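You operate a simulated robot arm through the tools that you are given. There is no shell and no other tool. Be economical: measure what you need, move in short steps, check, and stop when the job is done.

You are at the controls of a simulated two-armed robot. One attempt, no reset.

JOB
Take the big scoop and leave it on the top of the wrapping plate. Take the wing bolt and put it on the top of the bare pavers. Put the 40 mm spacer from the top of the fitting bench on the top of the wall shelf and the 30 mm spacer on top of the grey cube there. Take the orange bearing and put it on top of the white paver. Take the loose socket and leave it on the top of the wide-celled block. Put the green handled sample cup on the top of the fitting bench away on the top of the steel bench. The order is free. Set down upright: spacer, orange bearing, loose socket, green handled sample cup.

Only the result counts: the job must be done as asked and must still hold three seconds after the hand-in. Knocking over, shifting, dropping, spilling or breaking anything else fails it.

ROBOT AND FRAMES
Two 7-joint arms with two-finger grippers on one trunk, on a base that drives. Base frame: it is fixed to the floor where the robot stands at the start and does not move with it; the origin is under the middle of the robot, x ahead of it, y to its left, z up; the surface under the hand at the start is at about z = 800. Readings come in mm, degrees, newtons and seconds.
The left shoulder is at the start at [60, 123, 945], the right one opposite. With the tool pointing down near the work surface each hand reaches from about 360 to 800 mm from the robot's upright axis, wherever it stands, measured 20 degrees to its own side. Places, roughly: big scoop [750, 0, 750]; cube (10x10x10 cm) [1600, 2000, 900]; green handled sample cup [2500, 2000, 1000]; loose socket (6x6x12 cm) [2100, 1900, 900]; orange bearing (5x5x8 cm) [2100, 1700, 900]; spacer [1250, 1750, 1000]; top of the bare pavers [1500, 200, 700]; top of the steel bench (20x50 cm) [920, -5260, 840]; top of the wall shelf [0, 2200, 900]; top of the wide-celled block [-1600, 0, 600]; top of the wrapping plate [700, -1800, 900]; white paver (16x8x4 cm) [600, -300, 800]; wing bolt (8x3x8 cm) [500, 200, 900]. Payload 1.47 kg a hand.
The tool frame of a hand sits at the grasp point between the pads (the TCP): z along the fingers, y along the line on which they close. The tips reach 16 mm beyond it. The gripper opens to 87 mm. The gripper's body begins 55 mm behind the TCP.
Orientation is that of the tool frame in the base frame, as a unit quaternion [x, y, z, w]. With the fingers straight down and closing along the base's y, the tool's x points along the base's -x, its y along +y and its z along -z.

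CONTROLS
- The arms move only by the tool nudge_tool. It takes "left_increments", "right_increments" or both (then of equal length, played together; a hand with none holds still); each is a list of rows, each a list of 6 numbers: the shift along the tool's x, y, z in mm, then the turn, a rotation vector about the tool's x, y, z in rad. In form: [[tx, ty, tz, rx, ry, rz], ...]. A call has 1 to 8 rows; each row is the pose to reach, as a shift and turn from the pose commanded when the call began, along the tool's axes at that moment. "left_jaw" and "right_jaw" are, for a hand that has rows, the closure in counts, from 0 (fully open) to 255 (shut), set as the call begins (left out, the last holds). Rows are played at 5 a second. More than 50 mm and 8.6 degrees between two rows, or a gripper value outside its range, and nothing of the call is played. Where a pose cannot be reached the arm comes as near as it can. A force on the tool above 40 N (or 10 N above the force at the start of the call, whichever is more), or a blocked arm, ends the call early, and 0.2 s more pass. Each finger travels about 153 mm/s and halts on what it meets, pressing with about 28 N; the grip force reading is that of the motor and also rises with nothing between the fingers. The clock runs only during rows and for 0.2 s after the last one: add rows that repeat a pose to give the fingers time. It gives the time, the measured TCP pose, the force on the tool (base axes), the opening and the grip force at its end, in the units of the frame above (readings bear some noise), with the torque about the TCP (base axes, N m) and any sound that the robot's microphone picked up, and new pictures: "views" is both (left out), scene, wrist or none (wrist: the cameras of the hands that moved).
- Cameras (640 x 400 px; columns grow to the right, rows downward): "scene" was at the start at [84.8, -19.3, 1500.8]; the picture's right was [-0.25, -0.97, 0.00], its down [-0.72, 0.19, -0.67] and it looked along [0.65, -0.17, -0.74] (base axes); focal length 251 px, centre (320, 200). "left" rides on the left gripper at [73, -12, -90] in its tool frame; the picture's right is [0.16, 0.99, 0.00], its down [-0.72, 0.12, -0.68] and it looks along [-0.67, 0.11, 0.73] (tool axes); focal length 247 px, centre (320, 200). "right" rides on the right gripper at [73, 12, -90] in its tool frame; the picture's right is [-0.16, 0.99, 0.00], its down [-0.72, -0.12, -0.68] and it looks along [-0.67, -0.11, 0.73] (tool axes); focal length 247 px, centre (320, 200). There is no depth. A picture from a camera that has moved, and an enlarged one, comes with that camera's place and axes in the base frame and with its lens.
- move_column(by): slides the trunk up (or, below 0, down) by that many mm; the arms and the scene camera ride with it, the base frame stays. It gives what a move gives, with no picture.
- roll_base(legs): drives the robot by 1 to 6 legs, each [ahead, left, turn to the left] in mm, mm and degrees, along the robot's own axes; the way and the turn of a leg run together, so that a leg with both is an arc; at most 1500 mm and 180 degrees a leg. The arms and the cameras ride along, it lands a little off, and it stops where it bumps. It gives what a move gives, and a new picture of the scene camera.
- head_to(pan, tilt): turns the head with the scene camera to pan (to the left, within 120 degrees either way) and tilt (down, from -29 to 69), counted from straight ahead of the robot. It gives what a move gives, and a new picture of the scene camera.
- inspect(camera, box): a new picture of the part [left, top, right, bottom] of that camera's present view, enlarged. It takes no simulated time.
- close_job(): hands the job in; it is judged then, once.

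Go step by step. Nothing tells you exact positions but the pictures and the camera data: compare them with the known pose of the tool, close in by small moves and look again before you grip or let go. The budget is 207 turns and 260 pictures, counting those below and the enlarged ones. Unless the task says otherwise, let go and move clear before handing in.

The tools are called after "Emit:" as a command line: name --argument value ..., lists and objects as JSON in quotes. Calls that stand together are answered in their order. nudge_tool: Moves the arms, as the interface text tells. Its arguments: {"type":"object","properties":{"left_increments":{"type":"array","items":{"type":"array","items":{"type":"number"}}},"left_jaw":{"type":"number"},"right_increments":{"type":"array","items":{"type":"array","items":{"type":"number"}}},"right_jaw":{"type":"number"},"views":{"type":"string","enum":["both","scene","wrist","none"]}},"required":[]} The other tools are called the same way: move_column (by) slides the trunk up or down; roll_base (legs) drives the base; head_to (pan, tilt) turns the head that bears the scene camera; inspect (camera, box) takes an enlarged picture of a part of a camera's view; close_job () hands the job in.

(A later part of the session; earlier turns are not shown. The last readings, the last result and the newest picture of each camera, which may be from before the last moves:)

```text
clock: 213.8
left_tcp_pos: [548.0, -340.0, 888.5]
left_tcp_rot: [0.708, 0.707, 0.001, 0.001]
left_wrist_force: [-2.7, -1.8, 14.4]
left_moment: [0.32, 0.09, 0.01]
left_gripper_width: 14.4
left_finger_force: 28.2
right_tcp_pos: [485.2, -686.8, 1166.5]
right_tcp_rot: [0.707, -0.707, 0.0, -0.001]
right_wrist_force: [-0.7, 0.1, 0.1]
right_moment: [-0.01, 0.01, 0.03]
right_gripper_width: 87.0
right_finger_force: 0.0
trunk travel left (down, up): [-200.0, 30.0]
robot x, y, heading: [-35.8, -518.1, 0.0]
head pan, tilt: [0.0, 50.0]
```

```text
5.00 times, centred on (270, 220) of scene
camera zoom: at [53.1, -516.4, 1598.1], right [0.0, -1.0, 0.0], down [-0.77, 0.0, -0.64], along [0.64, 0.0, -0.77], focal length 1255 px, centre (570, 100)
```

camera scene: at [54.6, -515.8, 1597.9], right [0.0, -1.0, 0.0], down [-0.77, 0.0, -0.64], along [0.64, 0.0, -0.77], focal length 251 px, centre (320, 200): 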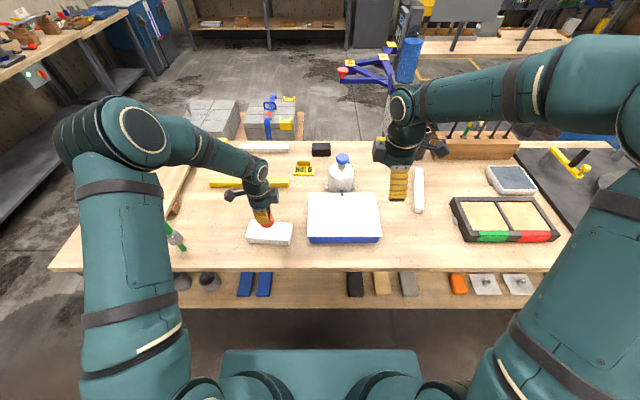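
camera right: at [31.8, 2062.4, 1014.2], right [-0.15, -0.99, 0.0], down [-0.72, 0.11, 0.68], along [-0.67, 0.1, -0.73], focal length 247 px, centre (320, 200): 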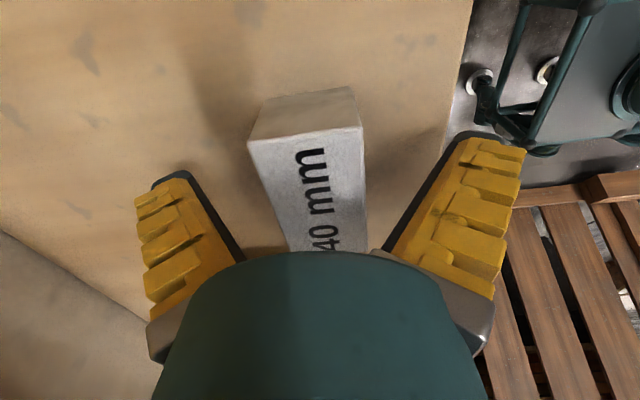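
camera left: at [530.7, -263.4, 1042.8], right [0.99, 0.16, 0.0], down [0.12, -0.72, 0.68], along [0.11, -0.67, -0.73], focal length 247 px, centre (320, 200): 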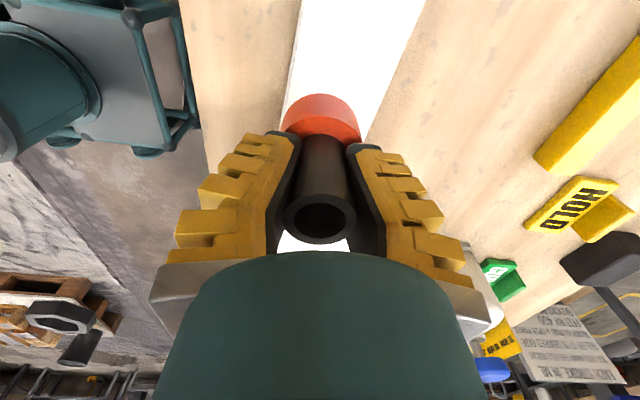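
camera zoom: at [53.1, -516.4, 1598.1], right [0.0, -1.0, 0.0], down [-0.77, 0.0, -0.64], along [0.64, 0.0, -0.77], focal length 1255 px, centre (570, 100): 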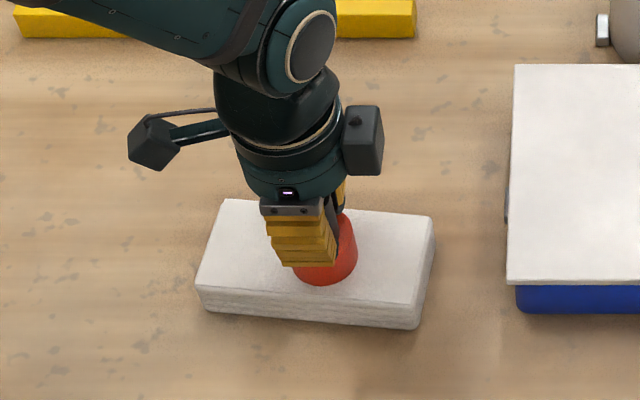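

The bearing sits on the paver. I ease and open.

Emit:
nudge_tool --left_increments '[[0, 0, -2, 0, 0, 0], [0, 0, -2, 0, 0, 0]]' --views "none"

Emit:
nudge_tool --left_increments '[[0, 0, 0, 0, 0, 0], [0, 0, 0, 0, 0, 0], [0, 0, 0, 0, 0, 0]]' --left_jaw 0 --views "wrist"

Emit:
nudge_tool --left_increments '[[0, 0, -30, 0, 0, 0], [0, 0, -75, 0, 0, 0], [0, 0, -120, 0, 0, 0], [0, 0, -165, 0, 0, 0], [0, 0, -210, 0, 0, 0], [0, 0, -250, 0, 0, 0]]' --views "scene"

```text
clock: 214.4
left_tcp_pos: [548.0, -338.4, 887.6]
left_tcp_rot: [0.707, 0.708, -0.001, -0.001]
left_wrist_force: [0.8, -0.2, -3.1]
left_moment: [0.05, -0.01, -0.02]
left_gripper_width: 14.0
left_finger_force: 27.8
right_tcp_pos: [485.9, -687.5, 1164.8]
right_tcp_rot: [0.708, -0.706, 0.0, 0.0]
right_wrist_force: [0.4, 0.3, 0.5]
right_moment: [0.01, -0.01, -0.01]
right_gripper_width: 87.0
right_finger_force: 0.1
trunk travel left (down, up): [-200.0, 30.0]
robot x, y, heading: [-29.6, -521.4, 0.2]
head pan, tilt: [0.0, 50.0]
```

```text
clock: 215.2
left_tcp_pos: [548.5, -339.6, 888.3]
left_tcp_rot: [0.707, 0.707, 0.0, 0.0]
left_wrist_force: [0.3, -0.1, 0.0]
left_moment: [0.03, -0.03, 0.0]
left_gripper_width: 87.2
left_finger_force: 0.1
right_tcp_pos: [484.5, -687.8, 1166.0]
right_tcp_rot: [-0.707, 0.707, 0.0, 0.0]
right_wrist_force: [-0.1, -0.6, -0.2]
right_moment: [-0.01, 0.01, 0.03]
right_gripper_width: 87.0
right_finger_force: 0.1
trunk travel left (down, up): [-200.0, 30.0]
robot x, y, heading: [-27.7, -516.6, 0.1]
head pan, tilt: [0.0, 50.0]
camera left: at [537.2, -265.5, 977.9], right [0.99, 0.16, 0.0], down [0.12, -0.72, 0.68], along [0.11, -0.67, -0.73], focal length 247 px, centre (320, 200)
```

left: 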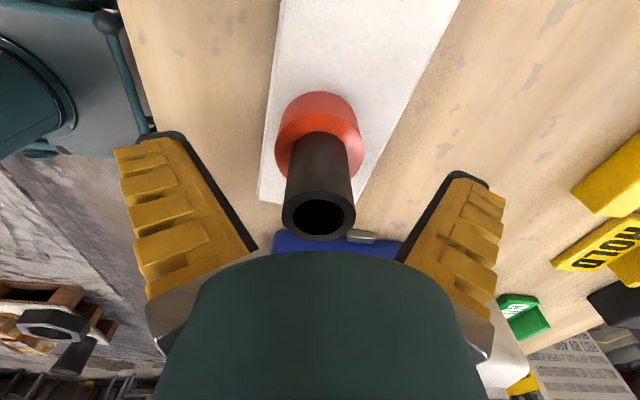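

```text
clock: 216.6
left_tcp_pos: [548.1, -335.8, 1136.7]
left_tcp_rot: [0.706, 0.708, 0.0, -0.001]
left_wrist_force: [0.1, 0.9, -1.1]
left_moment: [0.02, -0.02, 0.01]
left_gripper_width: 86.7
left_finger_force: 0.0
right_tcp_pos: [484.5, -688.3, 1165.6]
right_tcp_rot: [-0.707, 0.707, 0.0, 0.001]
right_wrist_force: [0.3, -0.6, -0.8]
right_moment: [-0.02, 0.01, -0.03]
right_gripper_width: 87.0
right_finger_force: 0.1
trunk travel left (down, up): [-200.0, 30.0]
robot x, y, heading: [-29.4, -520.0, 0.0]
head pan, tilt: [0.0, 50.0]
camera scene: at [53.9, -516.0, 1597.9], right [0.0, -1.0, 0.0], down [-0.77, 0.0, -0.64], along [0.64, 0.0, -0.77], focal length 251 px, centre (320, 200)
```

scene: 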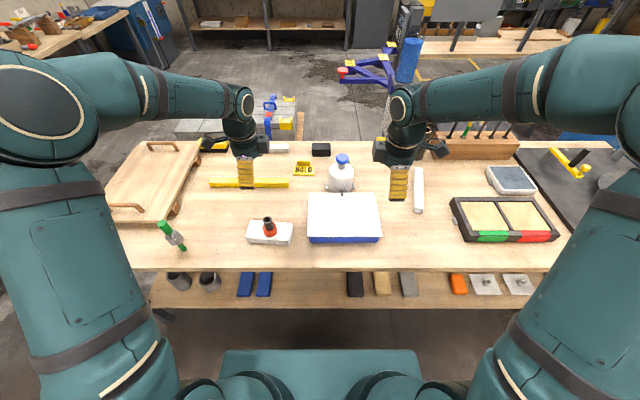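

The bearing stands on the white paver. Now I retract the left hand and go back to the fitting bench for the socket and the cup.

Emit:
nudge_tool --left_increments '[[0, -45, 0, 0, 0, 0], [0, -90, -10, 0, 0, 0], [0, -110, -20, 0, 0, 0]]' --views "none"

Emit:
roll_base --legs '[[-190, 0, 0], [0, 1450, 0], [0, 0, 90], [0, -1250, 0], [0, -1250, 0]]'

```text
clock: 217.4
left_tcp_pos: [440.4, -335.5, 1156.0]
left_tcp_rot: [0.706, 0.708, 0.0, 0.0]
left_wrist_force: [0.1, -0.4, 0.3]
left_moment: [-0.03, -0.01, 0.02]
left_gripper_width: 86.9
left_finger_force: 0.2
right_tcp_pos: [485.0, -687.0, 1165.3]
right_tcp_rot: [-0.707, 0.707, -0.001, 0.0]
right_wrist_force: [0.0, 0.2, 0.0]
right_moment: [-0.02, 0.03, 0.02]
right_gripper_width: 87.1
right_finger_force: 0.1
trunk travel left (down, up): [-200.0, 30.0]
robot x, y, heading: [-32.5, -516.9, 0.2]
head pan, tilt: [0.0, 50.0]
```

```text
clock: 256.8
left_tcp_pos: [2067.5, 1401.5, 1155.6]
left_tcp_rot: [0.01, 1.0, 0.0, 0.0]
left_wrist_force: [-0.9, -0.3, 0.2]
left_moment: [-0.01, 0.01, 0.0]
left_gripper_width: 86.9
left_finger_force: 0.0
right_tcp_pos: [2420.2, 1439.0, 1165.1]
right_tcp_rot: [1.0, -0.009, 0.0, 0.0]
right_wrist_force: [-0.3, 0.8, 0.3]
right_moment: [0.01, 0.04, 0.02]
right_gripper_width: 87.0
right_finger_force: 0.1
trunk travel left (down, up): [-200.0, 30.0]
robot x, y, heading: [2238.3, 926.1, 88.8]
head pan, tilt: [0.0, 50.0]
camera scene: at [2239.0, 1014.1, 1597.9], right [1.0, -0.02, 0.0], down [-0.01, -0.77, -0.64], along [0.01, 0.64, -0.77], focal length 251 px, centre (320, 200)
```

scene: 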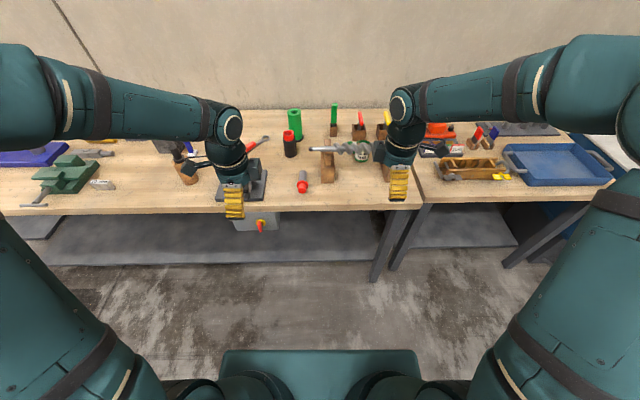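

Back at the fitting bench. I drive up close and look at the socket and the green-handled cup.

Emit:
roll_base --legs '[[320, 0, 1.2]]'

Emit:
head_to --pan 0 --tilt 42

Emit:
inspect --camera "scene" --box '[240, 120, 440, 250]'

Emit:
inspect --camera "right" --box '[0, 0, 640, 400]'

Emit:
inspect --camera "left" --box '[0, 0, 640, 400]'

```text
clock: 259.0
left_tcp_pos: [2065.4, 1724.4, 1155.0]
left_tcp_rot: [0.003, 1.0, -0.001, 0.0]
left_wrist_force: [-0.2, -0.1, 0.3]
left_moment: [-0.02, -0.05, 0.02]
left_gripper_width: 86.9
left_finger_force: 0.0
right_tcp_pos: [2415.6, 1767.8, 1165.8]
right_tcp_rot: [1.0, -0.002, 0.001, 0.0]
right_wrist_force: [-0.6, 0.2, 0.3]
right_moment: [-0.01, -0.01, 0.01]
right_gripper_width: 87.2
right_finger_force: 0.1
trunk travel left (down, up): [-200.0, 30.0]
robot x, y, heading: [2239.9, 1251.1, 89.6]
head pan, tilt: [0.0, 50.0]
camera scene: at [2241.3, 1340.0, 1597.8], right [1.0, 0.0, 0.0], down [0.0, -0.77, -0.64], along [0.0, 0.64, -0.77], focal length 251 px, centre (320, 200)
```

scene: 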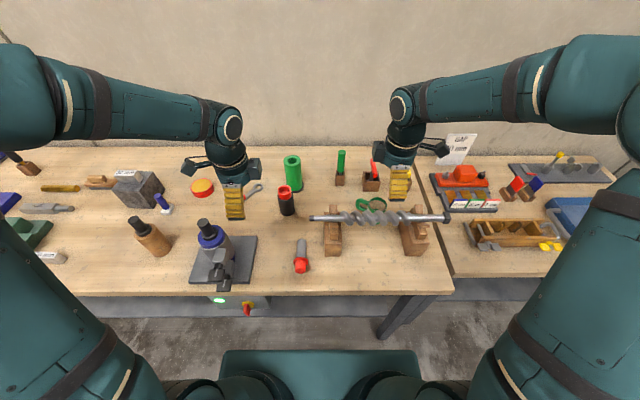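

```text
clock: 259.7
left_tcp_pos: [2065.3, 1724.1, 1155.7]
left_tcp_rot: [0.002, 1.0, -0.001, -0.001]
left_wrist_force: [-1.1, -0.2, 0.9]
left_moment: [-0.01, -0.01, 0.04]
left_gripper_width: 87.0
left_finger_force: 0.0
right_tcp_pos: [2415.1, 1767.0, 1165.8]
right_tcp_rot: [1.0, -0.002, -0.001, 0.0]
right_wrist_force: [0.6, -0.2, 0.3]
right_moment: [-0.02, 0.01, -0.02]
right_gripper_width: 87.0
right_finger_force: 0.0
trunk travel left (down, up): [-200.0, 30.0]
robot x, y, heading: [2240.9, 1252.2, 89.8]
head pan, tilt: [0.0, 42.0]
camera scene: at [2241.3, 1345.7, 1609.1], right [1.0, 0.0, 0.0], down [0.0, -0.67, -0.74], along [0.0, 0.74, -0.67], focal length 251 px, centre (320, 200)
```

scene: 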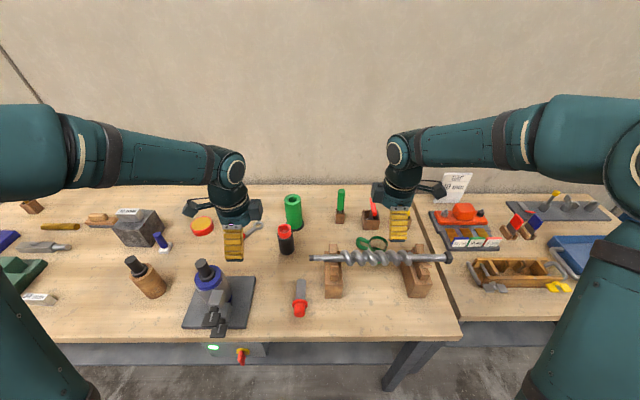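

```text
3.08 times, centred on (340, 185) of scene
camera zoom: at [2241.3, 1345.7, 1609.1], right [1.0, 0.0, 0.0], down [0.0, -0.67, -0.74], along [0.0, 0.74, -0.67], focal length 772 px, centre (258, 246)
```

zoom: 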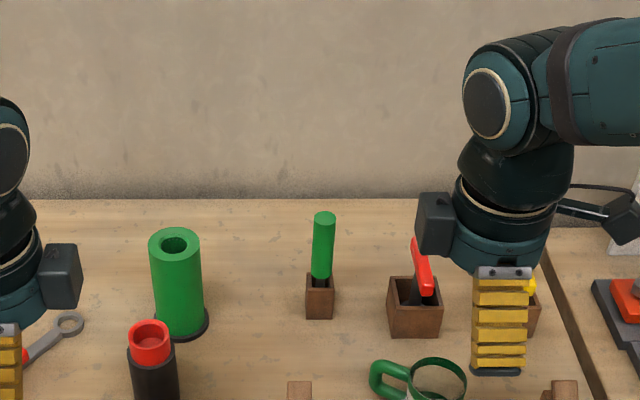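

```text
1.00 times, centred on (320, 200) of right (not enlarged: the box is as wide or as high as the picture)
camera zoom: at [2489.1, 1755.0, 1255.8], right [-0.16, -0.99, 0.0], down [-0.72, 0.12, 0.68], along [-0.67, 0.11, -0.73], focal length 247 px, centre (320, 200)
```

zoom: 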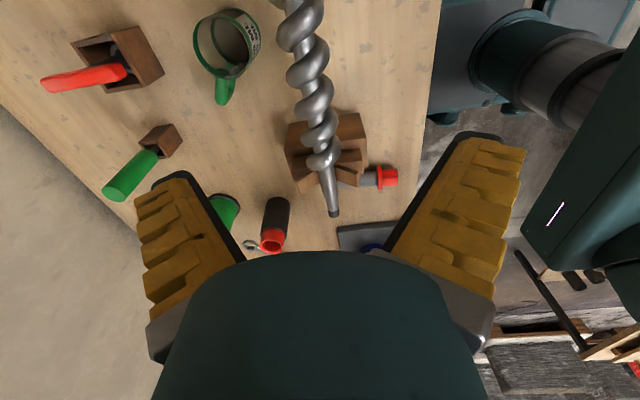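

```text
1.00 times, centred on (320, 200) of left (not enlarged: the box is as wide or as high as the picture)
camera zoom: at [1992.0, 1713.7, 1245.5], right [-0.15, 0.99, 0.0], down [0.72, 0.11, 0.68], along [0.67, 0.11, -0.73], focal length 247 px, centre (320, 200)
```

zoom: 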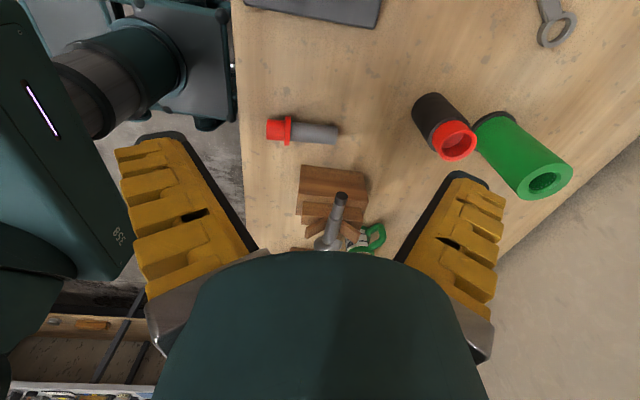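

Behind the auger bit there is a cup with a green handle and a label; that must be the sample cup. I look closer.

Emit:
inspect --camera "right" --box '[150, 0, 310, 130]'

Emit:
inspect --camera "scene" --box '[330, 220, 420, 280]'

```text
3.08 times, centred on (230, 65) of right
camera zoom: at [2489.1, 1755.0, 1255.8], right [-0.16, -0.99, 0.0], down [-0.72, 0.12, 0.68], along [-0.67, 0.11, -0.73], focal length 760 px, centre (597, 615)
```

zoom: 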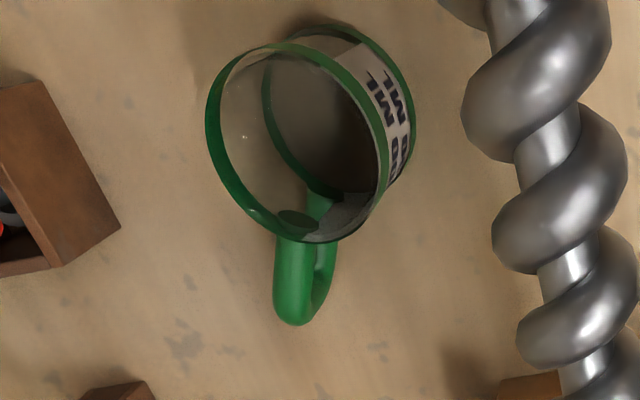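

```text
6.67 times, centred on (375, 250) of scene
camera zoom: at [2241.3, 1345.7, 1609.1], right [1.0, 0.0, 0.0], down [0.0, -0.67, -0.74], along [0.0, 0.74, -0.67], focal length 1673 px, centre (-47, -133)
```

zoom: 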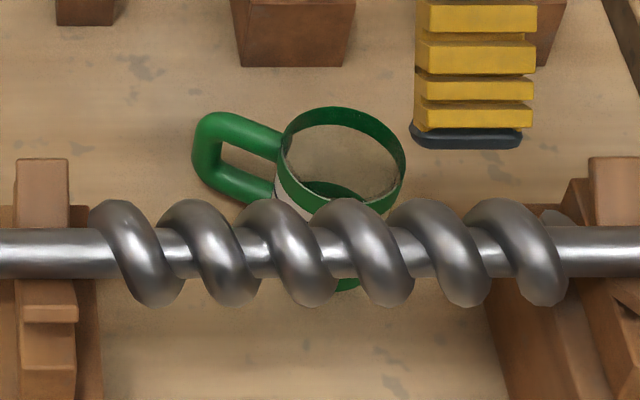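

The sample cup's rim centre is (2441, 1877, 930), about 66 mm across, handle to -x; the socket's top is (2122, 1906, ~965). I bring the right hand above the cup and the left above the socket.

Emit:
nudge_tool --left_increments '[[-10, 40, 0, 0, 0, 0], [-20, 80, 0, 0, 0, 0], [-30, 120, 0, 0, 0, 0], [-45, 155, 0, 0, 0, 0], [-57, 182, 0, 0, 0, 0], [-57, 182, 40, 0, 0, 0], [-57, 182, 80, 0, 0, 0], [-57, 182, 110, 0, 0, 0]]' --right_increments '[[6, -35, 0, 0, 0, 0], [12, -70, 0, 0, 0, 0], [26, -110, 0, 0, 0, 0], [26, -110, 30, 0, 0, 0], [26, -110, 60, 0, 0, 0], [26, -110, 90, 0, 0, 0], [26, -110, 120, 0, 0, 0], [26, -110, 140, 0, 0, 0]]'

```text
clock: 261.5
left_tcp_pos: [2121.7, 1905.6, 1046.5]
left_tcp_rot: [0.002, 1.0, 0.0, 0.0]
left_wrist_force: [-0.8, 0.6, -0.1]
left_moment: [0.0, 0.0, 0.01]
left_gripper_width: 87.2
left_finger_force: 0.1
right_tcp_pos: [2441.0, 1878.4, 1021.8]
right_tcp_rot: [1.0, -0.001, 0.0, 0.001]
right_wrist_force: [0.1, 0.8, -0.3]
right_moment: [-0.02, 0.02, 0.02]
right_gripper_width: 87.1
right_finger_force: 0.1
trunk travel left (down, up): [-200.0, 30.0]
robot x, y, heading: [2241.7, 1250.5, 89.7]
head pan, tilt: [0.0, 42.0]
camera scene: at [2241.5, 1346.9, 1609.0], right [1.0, 0.0, 0.0], down [0.0, -0.67, -0.74], along [0.0, 0.74, -0.67], focal length 251 px, centre (320, 200)
camera right: at [2514.6, 1866.3, 1112.1], right [-0.16, -0.99, 0.0], down [-0.72, 0.12, 0.68], along [-0.67, 0.11, -0.73], focal length 247 px, centre (320, 200)
camera left: at [2048.5, 1895.1, 1134.8], right [-0.15, 0.99, 0.0], down [0.72, 0.11, 0.68], along [0.67, 0.1, -0.73], focal length 247 px, centre (320, 200)
```

scene: 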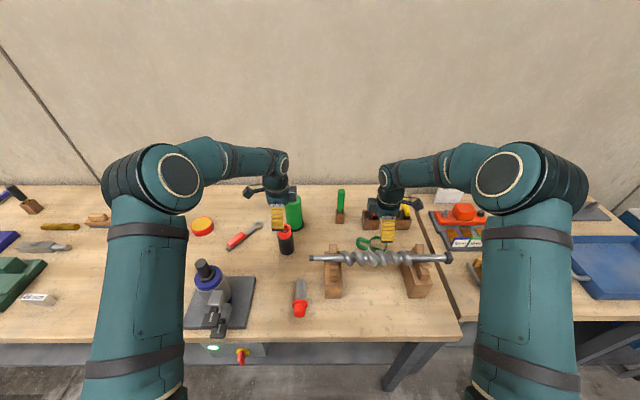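
right: 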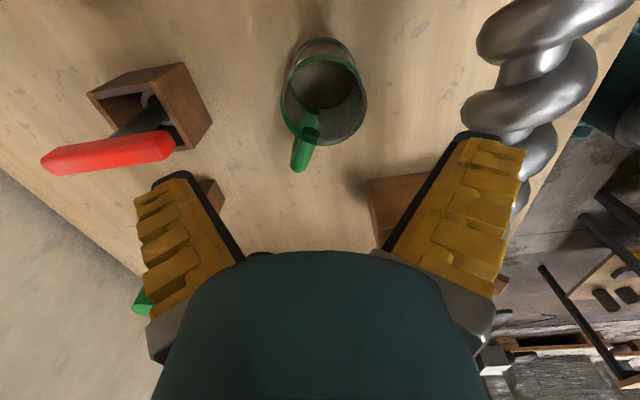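
left: 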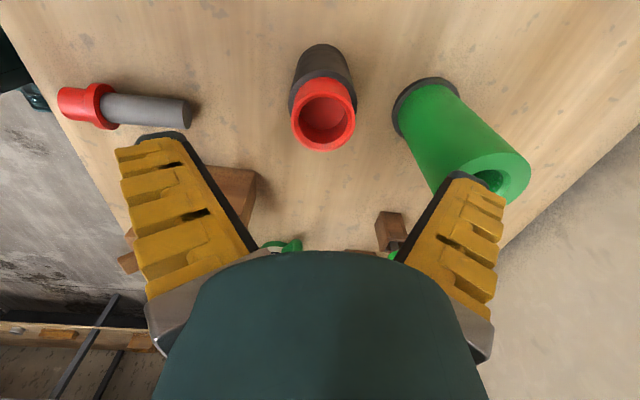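

Both are well centred. I lower both part way and check.

Emit:
nudge_tool --left_increments '[[0, 3, 35, 0, 0, 0], [0, 3, 70, 0, 0, 0], [0, 3, 85, 0, 0, 0], [0, 3, 85, 0, 0, 0]]' --right_increments '[[0, -2, 30, 0, 0, 0], [0, -2, 60, 0, 0, 0], [0, -2, 70, 0, 0, 0], [0, -2, 70, 0, 0, 0]]'

Emit:
inspect --camera "scene" --box '[250, 190, 450, 290]'

```text
clock: 262.5
left_tcp_pos: [2121.0, 1907.9, 959.3]
left_tcp_rot: [0.001, 1.0, 0.0, -0.001]
left_wrist_force: [0.1, 0.1, 0.0]
left_moment: [0.0, -0.03, -0.01]
left_gripper_width: 86.9
left_finger_force: 0.0
right_tcp_pos: [2440.0, 1879.5, 954.8]
right_tcp_rot: [1.0, -0.002, 0.001, 0.0]
right_wrist_force: [-0.4, 0.6, -0.8]
right_moment: [0.0, 0.0, -0.02]
right_gripper_width: 87.0
right_finger_force: 0.1
trunk travel left (down, up): [-200.0, 30.0]
robot x, y, heading: [2241.6, 1253.2, 89.9]
head pan, tilt: [0.0, 42.0]
camera scene: at [2241.3, 1345.6, 1609.1], right [1.0, 0.0, 0.0], down [0.0, -0.67, -0.74], along [0.0, 0.74, -0.67], focal length 251 px, centre (320, 200)
camera right: at [2513.4, 1867.5, 1044.4], right [-0.16, -0.99, 0.0], down [-0.72, 0.12, 0.68], along [-0.67, 0.11, -0.73], focal length 247 px, centre (320, 200)
camera left: at [2049.1, 1897.9, 1049.5], right [-0.15, 0.99, 0.0], down [0.72, 0.11, 0.68], along [0.67, 0.11, -0.73], focal length 247 px, centre (320, 200)
```

scene: 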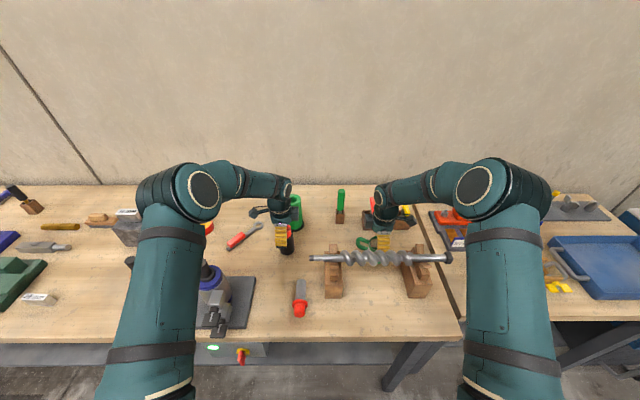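
right: 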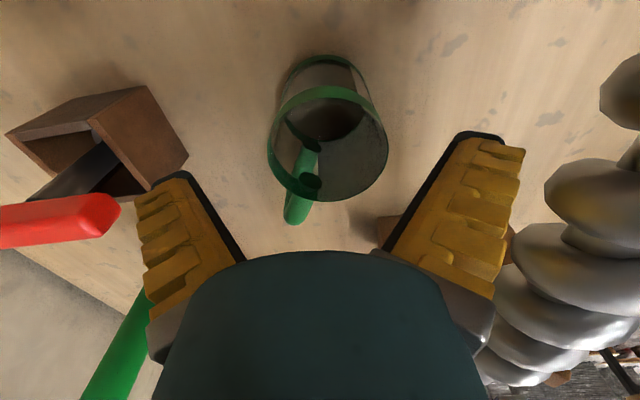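
left: 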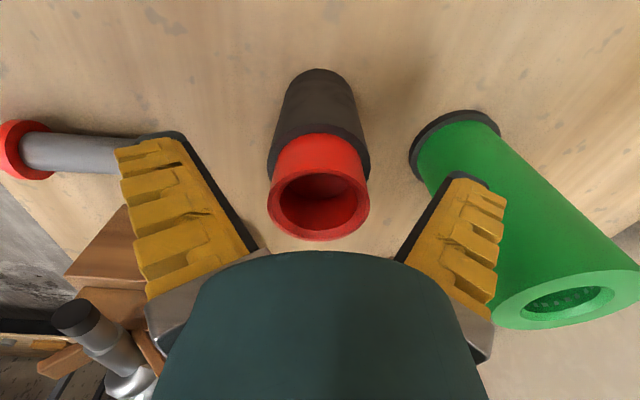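

```text
3.20 times, centred on (350, 240) of scene
camera zoom: at [2241.3, 1345.6, 1609.1], right [1.0, 0.0, 0.0], down [0.0, -0.67, -0.74], along [0.0, 0.74, -0.67], focal length 803 px, centre (224, 72)
```

zoom: 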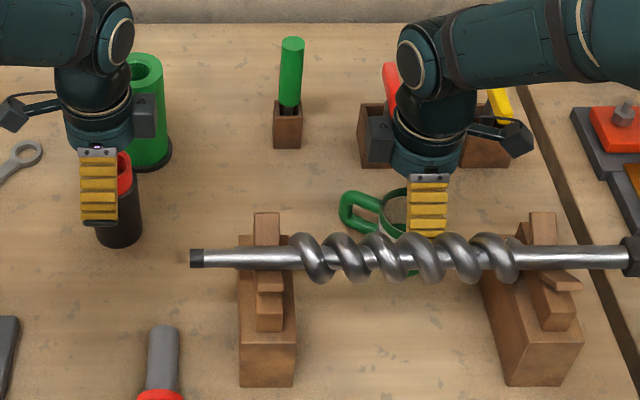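

Clearances are fine. I lower to gripping height: socket at z 932, cup at z 915.

Emit:
nudge_tool --left_increments '[[0, 0, 12, 0, 0, 0], [0, 0, 24, 0, 0, 0], [0, 0, 28, 0, 0, 0], [0, 0, 28, 0, 0, 0]]' --right_increments '[[0, 0, 15, 0, 0, 0], [0, 0, 30, 0, 0, 0], [0, 0, 40, 0, 0, 0], [0, 0, 40, 0, 0, 0]]' --views "wrist"

```text
clock: 263.5
left_tcp_pos: [2120.6, 1908.6, 932.6]
left_tcp_rot: [0.002, 1.0, 0.0, -0.001]
left_wrist_force: [-0.3, -0.2, 0.4]
left_moment: [-0.02, 0.02, -0.03]
left_gripper_width: 87.0
left_finger_force: 0.1
right_tcp_pos: [2442.9, 1879.8, 914.3]
right_tcp_rot: [1.0, -0.001, 0.001, 0.0]
right_wrist_force: [-0.6, -0.9, -0.6]
right_moment: [0.0, 0.01, 0.01]
right_gripper_width: 87.3
right_finger_force: 0.1
trunk travel left (down, up): [-200.0, 30.0]
robot x, y, heading: [2242.9, 1253.6, 89.8]
head pan, tilt: [0.0, 42.0]
camera right: at [2514.7, 1866.9, 1004.7], right [-0.16, -0.99, 0.0], down [-0.72, 0.12, 0.68], along [-0.67, 0.11, -0.73], focal length 247 px, centre (320, 200)
camera left: at [2049.1, 1897.6, 1021.7], right [-0.15, 0.99, 0.0], down [0.72, 0.11, 0.68], along [0.67, 0.1, -0.73], focal length 247 px, centre (320, 200)
```

right: 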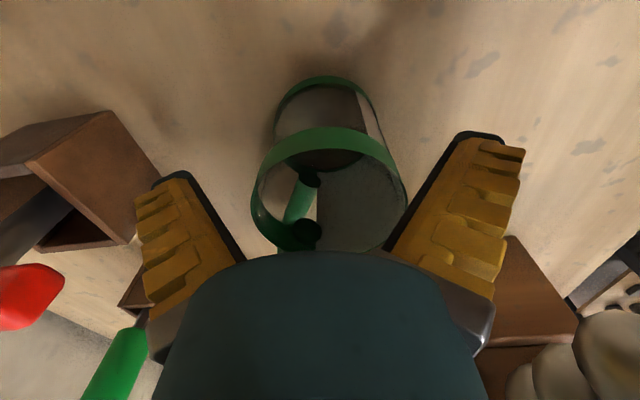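
left: 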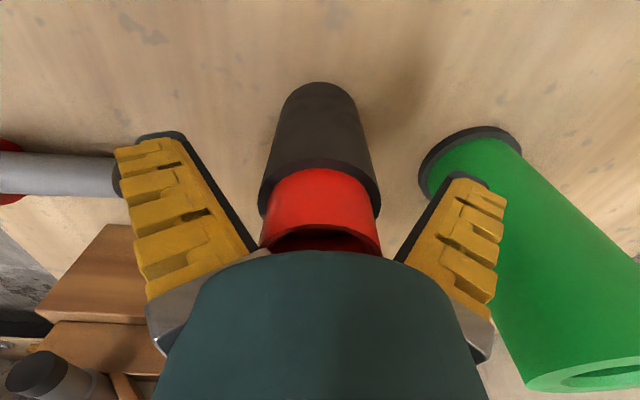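

Emit:
nudge_tool --left_increments '[[0, 0, 4, 0, 0, 0], [0, 0, 7, 0, 0, 0]]' --right_increments '[[0, 4, 0, 0, 0, 0], [0, 4, 0, 0, 0, 0]]' --views "none"

Emit:
nudge_tool --left_increments '[[0, 0, 0, 0, 0, 0], [0, 0, 0, 0, 0, 0], [0, 0, 0, 0, 0, 0]]' --right_increments '[[0, 0, 0, 0, 0, 0], [0, 0, 0, 0, 0, 0], [0, 0, 0, 0, 0, 0]]' --left_jaw 255 --right_jaw 255 --views "wrist"

```text
clock: 264.1
left_tcp_pos: [2121.7, 1908.0, 925.7]
left_tcp_rot: [0.002, 1.0, 0.001, -0.001]
left_wrist_force: [0.1, -1.3, 3.0]
left_moment: [0.01, -0.03, -0.02]
left_gripper_width: 87.6
left_finger_force: 0.0
right_tcp_pos: [2441.7, 1875.4, 916.6]
right_tcp_rot: [1.0, -0.001, 0.001, -0.001]
right_wrist_force: [0.2, -0.5, 1.0]
right_moment: [0.0, 0.03, 0.0]
right_gripper_width: 87.2
right_finger_force: 0.0
trunk travel left (down, up): [-200.0, 30.0]
robot x, y, heading: [2242.6, 1250.2, 89.8]
head pan, tilt: [0.0, 42.0]
```

```text
clock: 264.9
left_tcp_pos: [2123.4, 1908.4, 927.7]
left_tcp_rot: [0.002, 1.0, 0.003, 0.001]
left_wrist_force: [5.6, 3.5, 25.5]
left_moment: [-0.09, 0.13, 0.03]
left_gripper_width: 50.5
left_finger_force: 27.7
right_tcp_pos: [2443.0, 1873.8, 914.5]
right_tcp_rot: [1.0, -0.001, 0.0, -0.001]
right_wrist_force: [-0.6, 0.8, -0.3]
right_moment: [0.03, -0.02, 0.0]
right_gripper_width: 60.6
right_finger_force: 27.8
trunk travel left (down, up): [-200.0, 30.0]
robot x, y, heading: [2242.1, 1251.2, 89.8]
head pan, tilt: [0.0, 42.0]
camera right: at [2516.3, 1861.7, 1005.6], right [-0.16, -0.99, 0.0], down [-0.72, 0.12, 0.68], along [-0.67, 0.11, -0.73], focal length 247 px, centre (320, 200)
camera left: at [2051.0, 1897.7, 1017.6], right [-0.15, 0.99, 0.01], down [0.72, 0.11, 0.68], along [0.67, 0.11, -0.73], focal length 247 px, centre (320, 200)
```

right: 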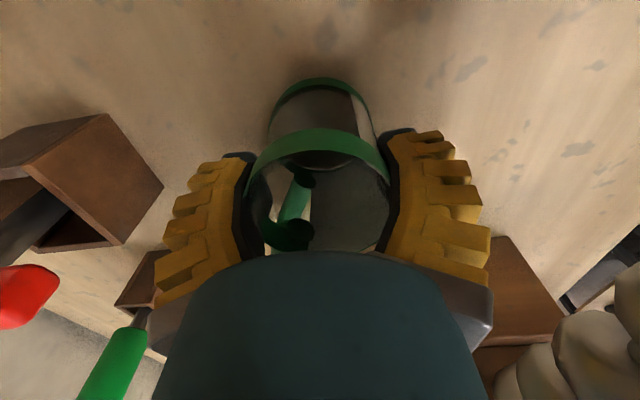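
left: 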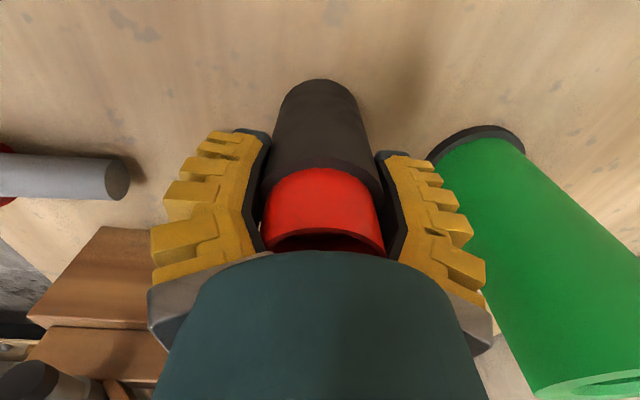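

Both gripped (50 mm and 61 mm). I lift both slowly.

Emit:
nudge_tool --left_increments '[[0, 0, -10, 0, 0, 0], [0, 0, -30, 0, 0, 0], [0, 0, -60, 0, 0, 0], [0, 0, -90, 0, 0, 0], [0, 0, -120, 0, 0, 0], [0, 0, -150, 0, 0, 0], [0, 0, -180, 0, 0, 0], [0, 0, -200, 0, 0, 0]]' --right_increments '[[0, 0, -10, 0, 0, 0], [0, 0, -30, 0, 0, 0], [0, 0, -60, 0, 0, 0], [0, 0, -90, 0, 0, 0], [0, 0, -120, 0, 0, 0], [0, 0, -150, 0, 0, 0], [0, 0, -180, 0, 0, 0], [0, 0, -200, 0, 0, 0]]'

```text
clock: 266.7
left_tcp_pos: [2122.2, 1908.7, 1125.9]
left_tcp_rot: [0.002, 1.0, 0.0, 0.0]
left_wrist_force: [-0.6, -0.4, -3.0]
left_moment: [-0.03, -0.02, 0.01]
left_gripper_width: 47.9
left_finger_force: 28.3
right_tcp_pos: [2442.6, 1875.9, 1113.0]
right_tcp_rot: [1.0, -0.002, -0.001, 0.0]
right_wrist_force: [0.3, -0.2, -1.2]
right_moment: [-0.06, 0.0, -0.05]
right_gripper_width: 60.5
right_finger_force: 28.1
trunk travel left (down, up): [-200.0, 30.0]
robot x, y, heading: [2241.1, 1252.2, 89.7]
head pan, tilt: [0.0, 42.0]
camera scene: at [2241.4, 1345.9, 1609.1], right [1.0, 0.0, 0.0], down [0.0, -0.67, -0.74], along [0.0, 0.74, -0.67], focal length 251 px, centre (320, 200)
camera right: at [2515.7, 1863.4, 1204.4], right [-0.16, -0.99, 0.0], down [-0.72, 0.12, 0.68], along [-0.67, 0.11, -0.73], focal length 247 px, centre (320, 200)
camera left: at [2049.8, 1897.8, 1215.6], right [-0.15, 0.99, 0.0], down [0.72, 0.11, 0.68], along [0.67, 0.1, -0.73], focal length 247 px, centre (320, 200)
```

scene: 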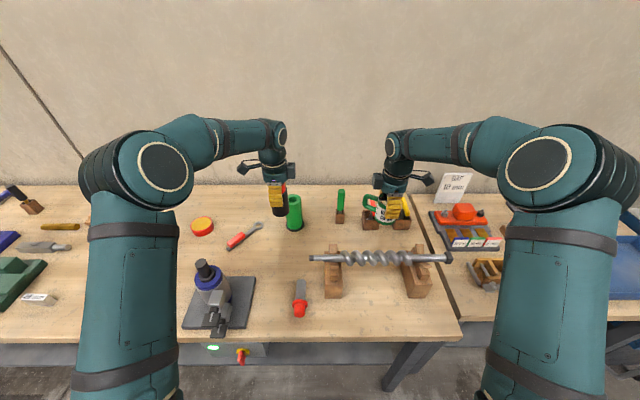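
right: 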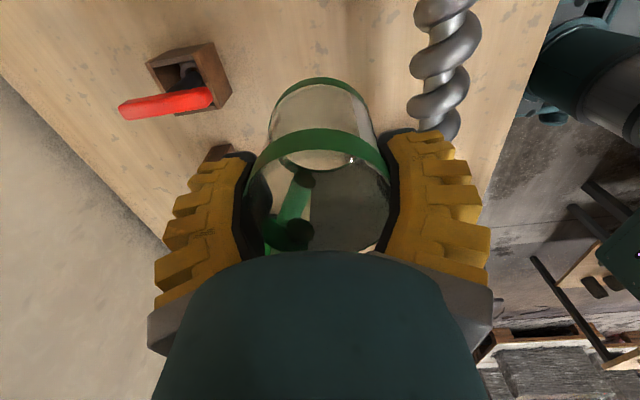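
left: 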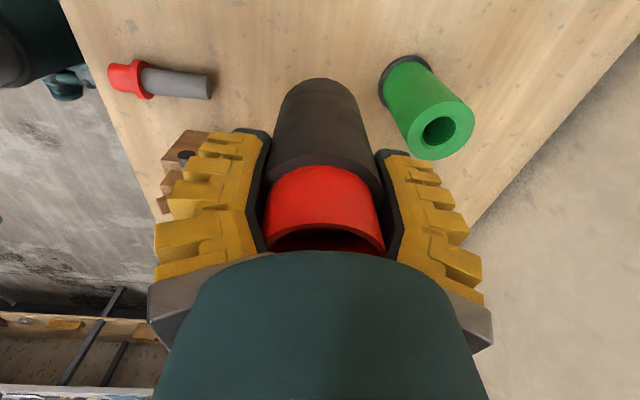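

Both are held and level. I pull the hands in, back off and drive to the open area near the start, then turn to face backwards to find the wide-celled block.

Emit:
nudge_tool --left_increments '[[10, -40, -10, 0, 0, 0], [20, -80, -20, 0, 0, 0], [20, -120, -30, 0, 0, 0], [20, -160, -40, 0, 0, 0], [20, -200, -50, 0, 0, 0]]' --right_increments '[[0, 35, -20, 0, 0, 0], [0, 70, -40, 0, 0, 0], [0, 110, -50, 0, 0, 0], [0, 150, -60, 0, 0, 0], [0, 180, -60, 0, 0, 0]]' --views "none"

Emit:
roll_base --legs '[[-310, 0, 0], [0, 1250, 0], [0, 1250, 0]]'

Emit:
head_to --pan 110 --tilt 25

```text
clock: 267.9
left_tcp_pos: [2101.8, 1704.8, 1178.3]
left_tcp_rot: [0.002, 1.0, 0.001, 0.0]
left_wrist_force: [-0.1, -0.3, -2.2]
left_moment: [0.01, -0.02, -0.02]
left_gripper_width: 48.0
left_finger_force: 28.1
right_tcp_pos: [2441.7, 1690.5, 1176.1]
right_tcp_rot: [1.0, -0.001, 0.0, -0.001]
right_wrist_force: [0.0, -0.4, -1.6]
right_moment: [0.06, 0.01, -0.02]
right_gripper_width: 60.8
right_finger_force: 27.8
trunk travel left (down, up): [-200.0, 30.0]
robot x, y, heading: [2239.7, 1249.7, 89.7]
head pan, tilt: [0.0, 42.0]
```

```text
clock: 291.6
left_tcp_pos: [-381.0, 1456.9, 1177.5]
left_tcp_rot: [0.018, 1.0, 0.0, 0.0]
left_wrist_force: [-0.2, -0.2, -2.5]
left_moment: [-0.02, -0.02, 0.03]
left_gripper_width: 48.0
left_finger_force: 28.3
right_tcp_pos: [-42.4, 1433.0, 1174.4]
right_tcp_rot: [1.0, -0.019, -0.001, 0.0]
right_wrist_force: [0.8, 0.4, -1.3]
right_moment: [0.0, -0.04, -0.02]
right_gripper_width: 59.5
right_finger_force: 28.2
trunk travel left (down, up): [-200.0, 30.0]
robot x, y, heading: [-258.2, 997.2, 87.8]
head pan, tilt: [0.0, 42.0]
camera scene: at [-253.1, 1091.7, 1609.1], right [1.0, -0.04, 0.0], down [-0.02, -0.67, -0.74], along [0.03, 0.74, -0.67], focal length 251 px, centre (320, 200)
```

scene: 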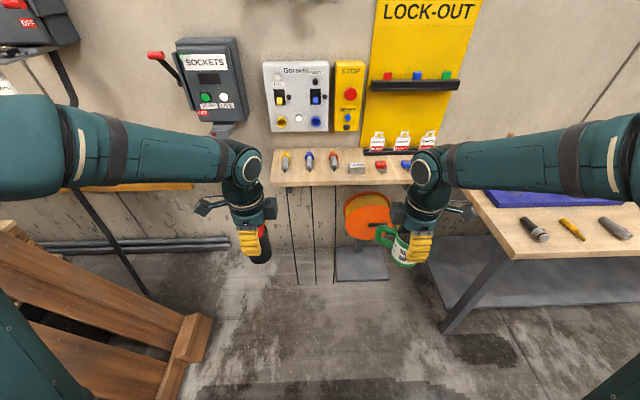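

```text
clock: 293.4
left_tcp_pos: [-381.3, 1456.4, 1176.9]
left_tcp_rot: [0.018, 1.0, 0.0, 0.0]
left_wrist_force: [-0.4, -0.5, -3.9]
left_moment: [-0.01, 0.02, 0.02]
left_gripper_width: 48.1
left_finger_force: 28.3
right_tcp_pos: [-41.3, 1433.3, 1175.2]
right_tcp_rot: [1.0, -0.017, 0.0, 0.0]
right_wrist_force: [0.3, 0.5, -2.0]
right_moment: [0.0, -0.01, 0.02]
right_gripper_width: 59.3
right_finger_force: 27.5
trunk travel left (down, up): [-200.0, 30.0]
robot x, y, heading: [-254.7, 996.7, 87.7]
head pan, tilt: [110.0, 25.0]
camera scene: at [-343.8, 979.8, 1635.3], right [-0.31, 0.95, 0.0], down [0.4, 0.13, -0.91], along [-0.86, -0.28, -0.42], focal length 251 px, centre (320, 200)
```

scene: 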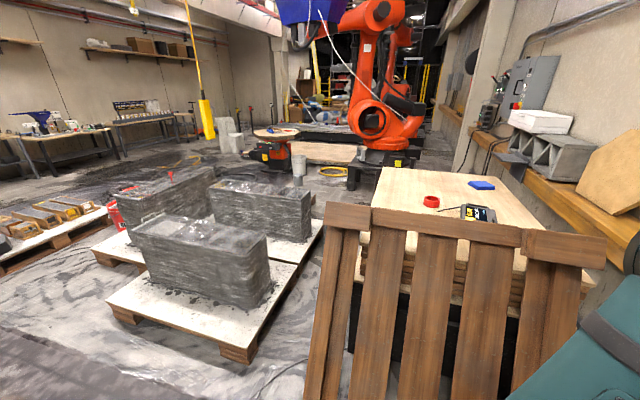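

Emit:
inspect --camera "scene" --box '[90, 150, 340, 330]'

```text
2.22 times, centred on (215, 240) of scene
camera zoom: at [-343.8, 979.8, 1635.3], right [-0.31, 0.95, 0.0], down [0.4, 0.13, -0.91], along [-0.86, -0.28, -0.42], focal length 558 px, centre (553, 111)
```

zoom: 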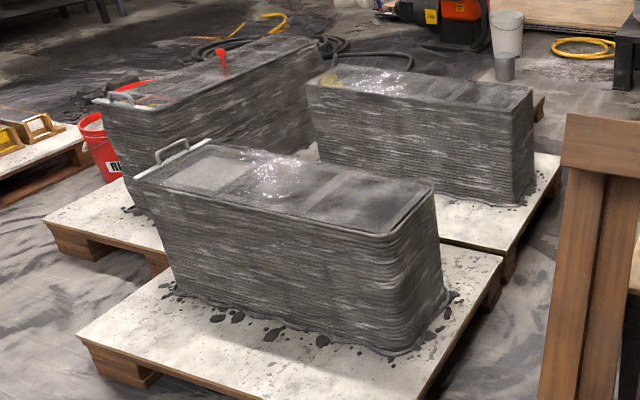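

The three grey blocks stand on pallets; I drive back to y ≈ 0, turn to face them and look at their tops.

Emit:
roll_base --legs '[[-1000, 0, 2], [0, 0, 90]]'

Emit:
head_to --pan 0 --tilt 30

```text
clock: 302.2
left_tcp_pos: [-724.6, -102.4, 1177.5]
left_tcp_rot: [-0.7, 0.714, 0.0, 0.0]
left_wrist_force: [0.0, -0.7, -3.4]
left_moment: [0.02, 0.05, 0.0]
left_gripper_width: 47.7
left_finger_force: 27.8
right_tcp_pos: [-706.8, 238.0, 1176.3]
right_tcp_rot: [0.714, 0.7, 0.001, 0.0]
right_wrist_force: [0.4, -1.3, -0.5]
right_moment: [0.01, -0.04, 0.01]
right_gripper_width: 59.6
right_finger_force: 27.8
trunk travel left (down, up): [-200.0, 30.0]
robot x, y, heading: [-269.1, 34.9, 179.0]
head pan, tilt: [110.0, 25.0]
camera scene: at [-249.7, -53.7, 1635.3], right [-0.95, -0.32, 0.0], down [-0.14, 0.4, -0.91], along [0.29, -0.86, -0.42], focal length 251 px, centre (320, 200)
```

scene: 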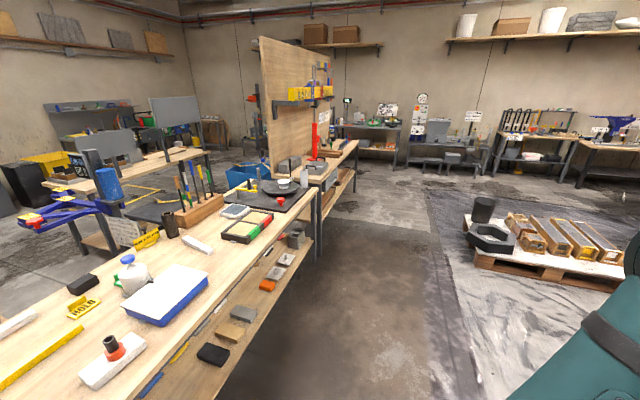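

```text
clock: 304.1
left_tcp_pos: [-726.1, -100.5, 1175.4]
left_tcp_rot: [-0.7, 0.714, 0.0, 0.0]
left_wrist_force: [-0.6, 0.2, -2.7]
left_moment: [-0.02, -0.01, 0.01]
left_gripper_width: 47.7
left_finger_force: 27.1
right_tcp_pos: [-707.7, 238.5, 1173.7]
right_tcp_rot: [0.714, 0.7, 0.0, 0.0]
right_wrist_force: [0.8, -0.2, -0.9]
right_moment: [0.04, -0.03, -0.01]
right_gripper_width: 59.2
right_finger_force: 28.2
trunk travel left (down, up): [-200.0, 30.0]
robot x, y, heading: [-267.5, 33.7, 178.7]
head pan, tilt: [0.0, 30.0]
camera scene: at [-369.9, 35.3, 1627.4], right [0.02, 1.0, 0.0], down [0.5, -0.01, -0.87], along [-0.87, 0.02, -0.5], focal length 251 px, centre (320, 200)
```

scene: 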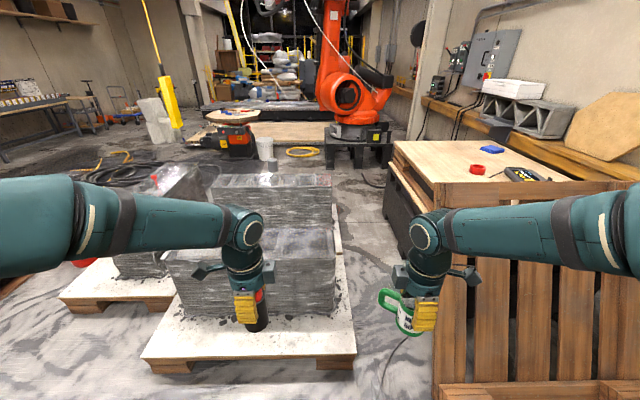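

The nearest block is ahead; its pallet's edge is at x ≈ -1100. I approach 350 mm, a bit to the left, and look at the top.

Emit:
roll_base --legs '[[350, 60, 1]]'

Emit:
head_to --pan 5 --tilt 42

Emit:
inspect --camera "scene" --box '[100, 100, 400, 300]'

Emit:
inspect --camera "left" --box '[0, 0, 640, 400]'

```text
clock: 306.4
left_tcp_pos: [-1069.2, -167.6, 1176.0]
left_tcp_rot: [0.708, -0.706, 0.001, -0.001]
left_wrist_force: [-0.4, -0.4, -2.8]
left_moment: [-0.03, 0.02, 0.0]
left_gripper_width: 48.1
left_finger_force: 28.4
right_tcp_pos: [-1058.6, 172.9, 1174.0]
right_tcp_rot: [0.706, 0.708, 0.001, 0.0]
right_wrist_force: [-0.5, -0.7, -1.2]
right_moment: [-0.02, -0.02, 0.04]
right_gripper_width: 59.0
right_finger_force: 28.3
trunk travel left (down, up): [-200.0, 30.0]
robot x, y, heading: [-613.8, -23.8, -179.9]
head pan, tilt: [0.0, 30.0]
camera scene: at [-717.6, -22.9, 1627.3], right [0.0, 1.0, 0.0], down [0.5, 0.0, -0.87], along [-0.87, 0.0, -0.5], focal length 251 px, centre (320, 200)
```

scene: 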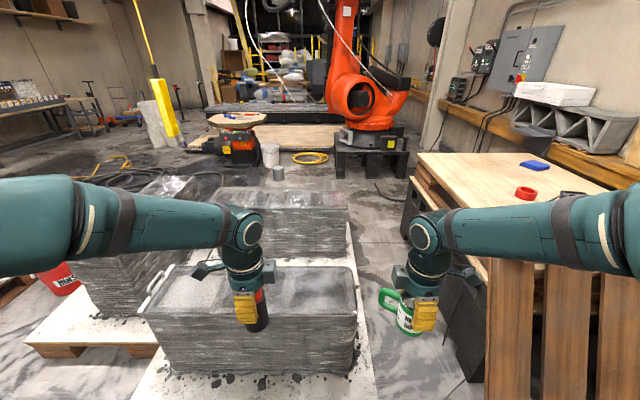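

```text
clock: 307.1
left_tcp_pos: [-1068.9, -167.0, 1177.2]
left_tcp_rot: [0.707, -0.707, 0.0, 0.001]
left_wrist_force: [-0.1, -0.1, -2.4]
left_moment: [-0.02, 0.01, -0.01]
left_gripper_width: 47.8
left_finger_force: 28.4
right_tcp_pos: [-1057.2, 172.7, 1174.1]
right_tcp_rot: [0.706, 0.708, 0.0, 0.0]
right_wrist_force: [-0.3, -0.9, -0.9]
right_moment: [-0.01, -0.02, 0.01]
right_gripper_width: 59.3
right_finger_force: 28.4
trunk travel left (down, up): [-200.0, 30.0]
robot x, y, heading: [-613.5, -21.0, -179.9]
head pan, tilt: [5.0, 42.0]
camera scene: at [-709.4, -30.0, 1609.1], right [-0.09, 1.0, 0.0], down [0.67, 0.06, -0.74], along [-0.74, -0.07, -0.67], focal length 251 px, centre (320, 200)
```

scene: 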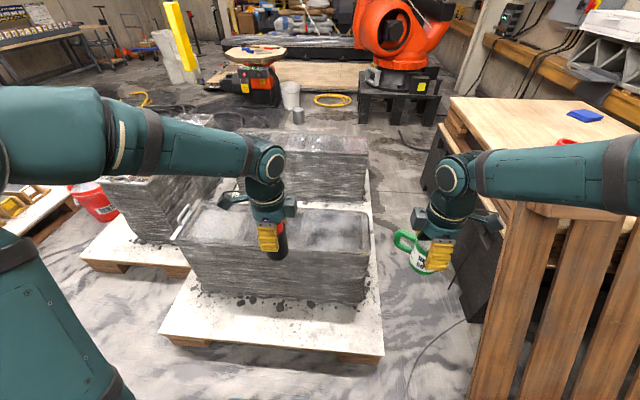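

```text
2.00 times, centred on (250, 200) of scene
camera zoom: at [-709.4, -30.0, 1609.1], right [-0.09, 1.0, 0.0], down [0.67, 0.06, -0.74], along [-0.74, -0.07, -0.67], focal length 502 px, centre (460, 200)
```

zoom: 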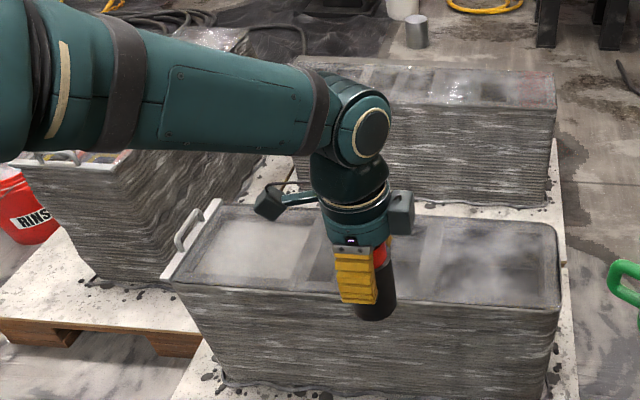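

```text
1.00 times, centred on (320, 200) of left (not enlarged: the box is as wide or as high as the picture)
camera zoom: at [-1056.5, -239.0, 1266.2], right [-0.99, -0.16, 0.0], down [-0.12, 0.72, 0.68], along [-0.11, 0.67, -0.73], focal length 247 px, centre (320, 200)
```

zoom: 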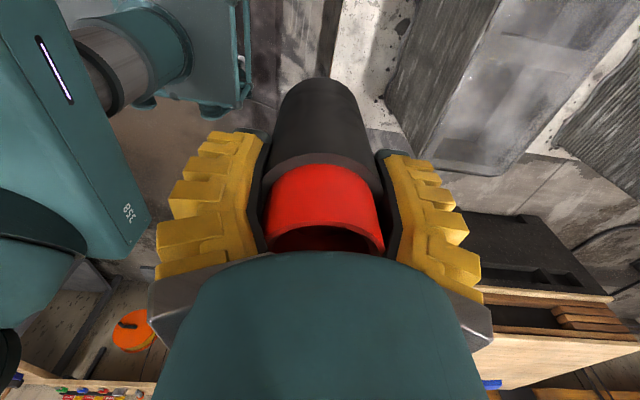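

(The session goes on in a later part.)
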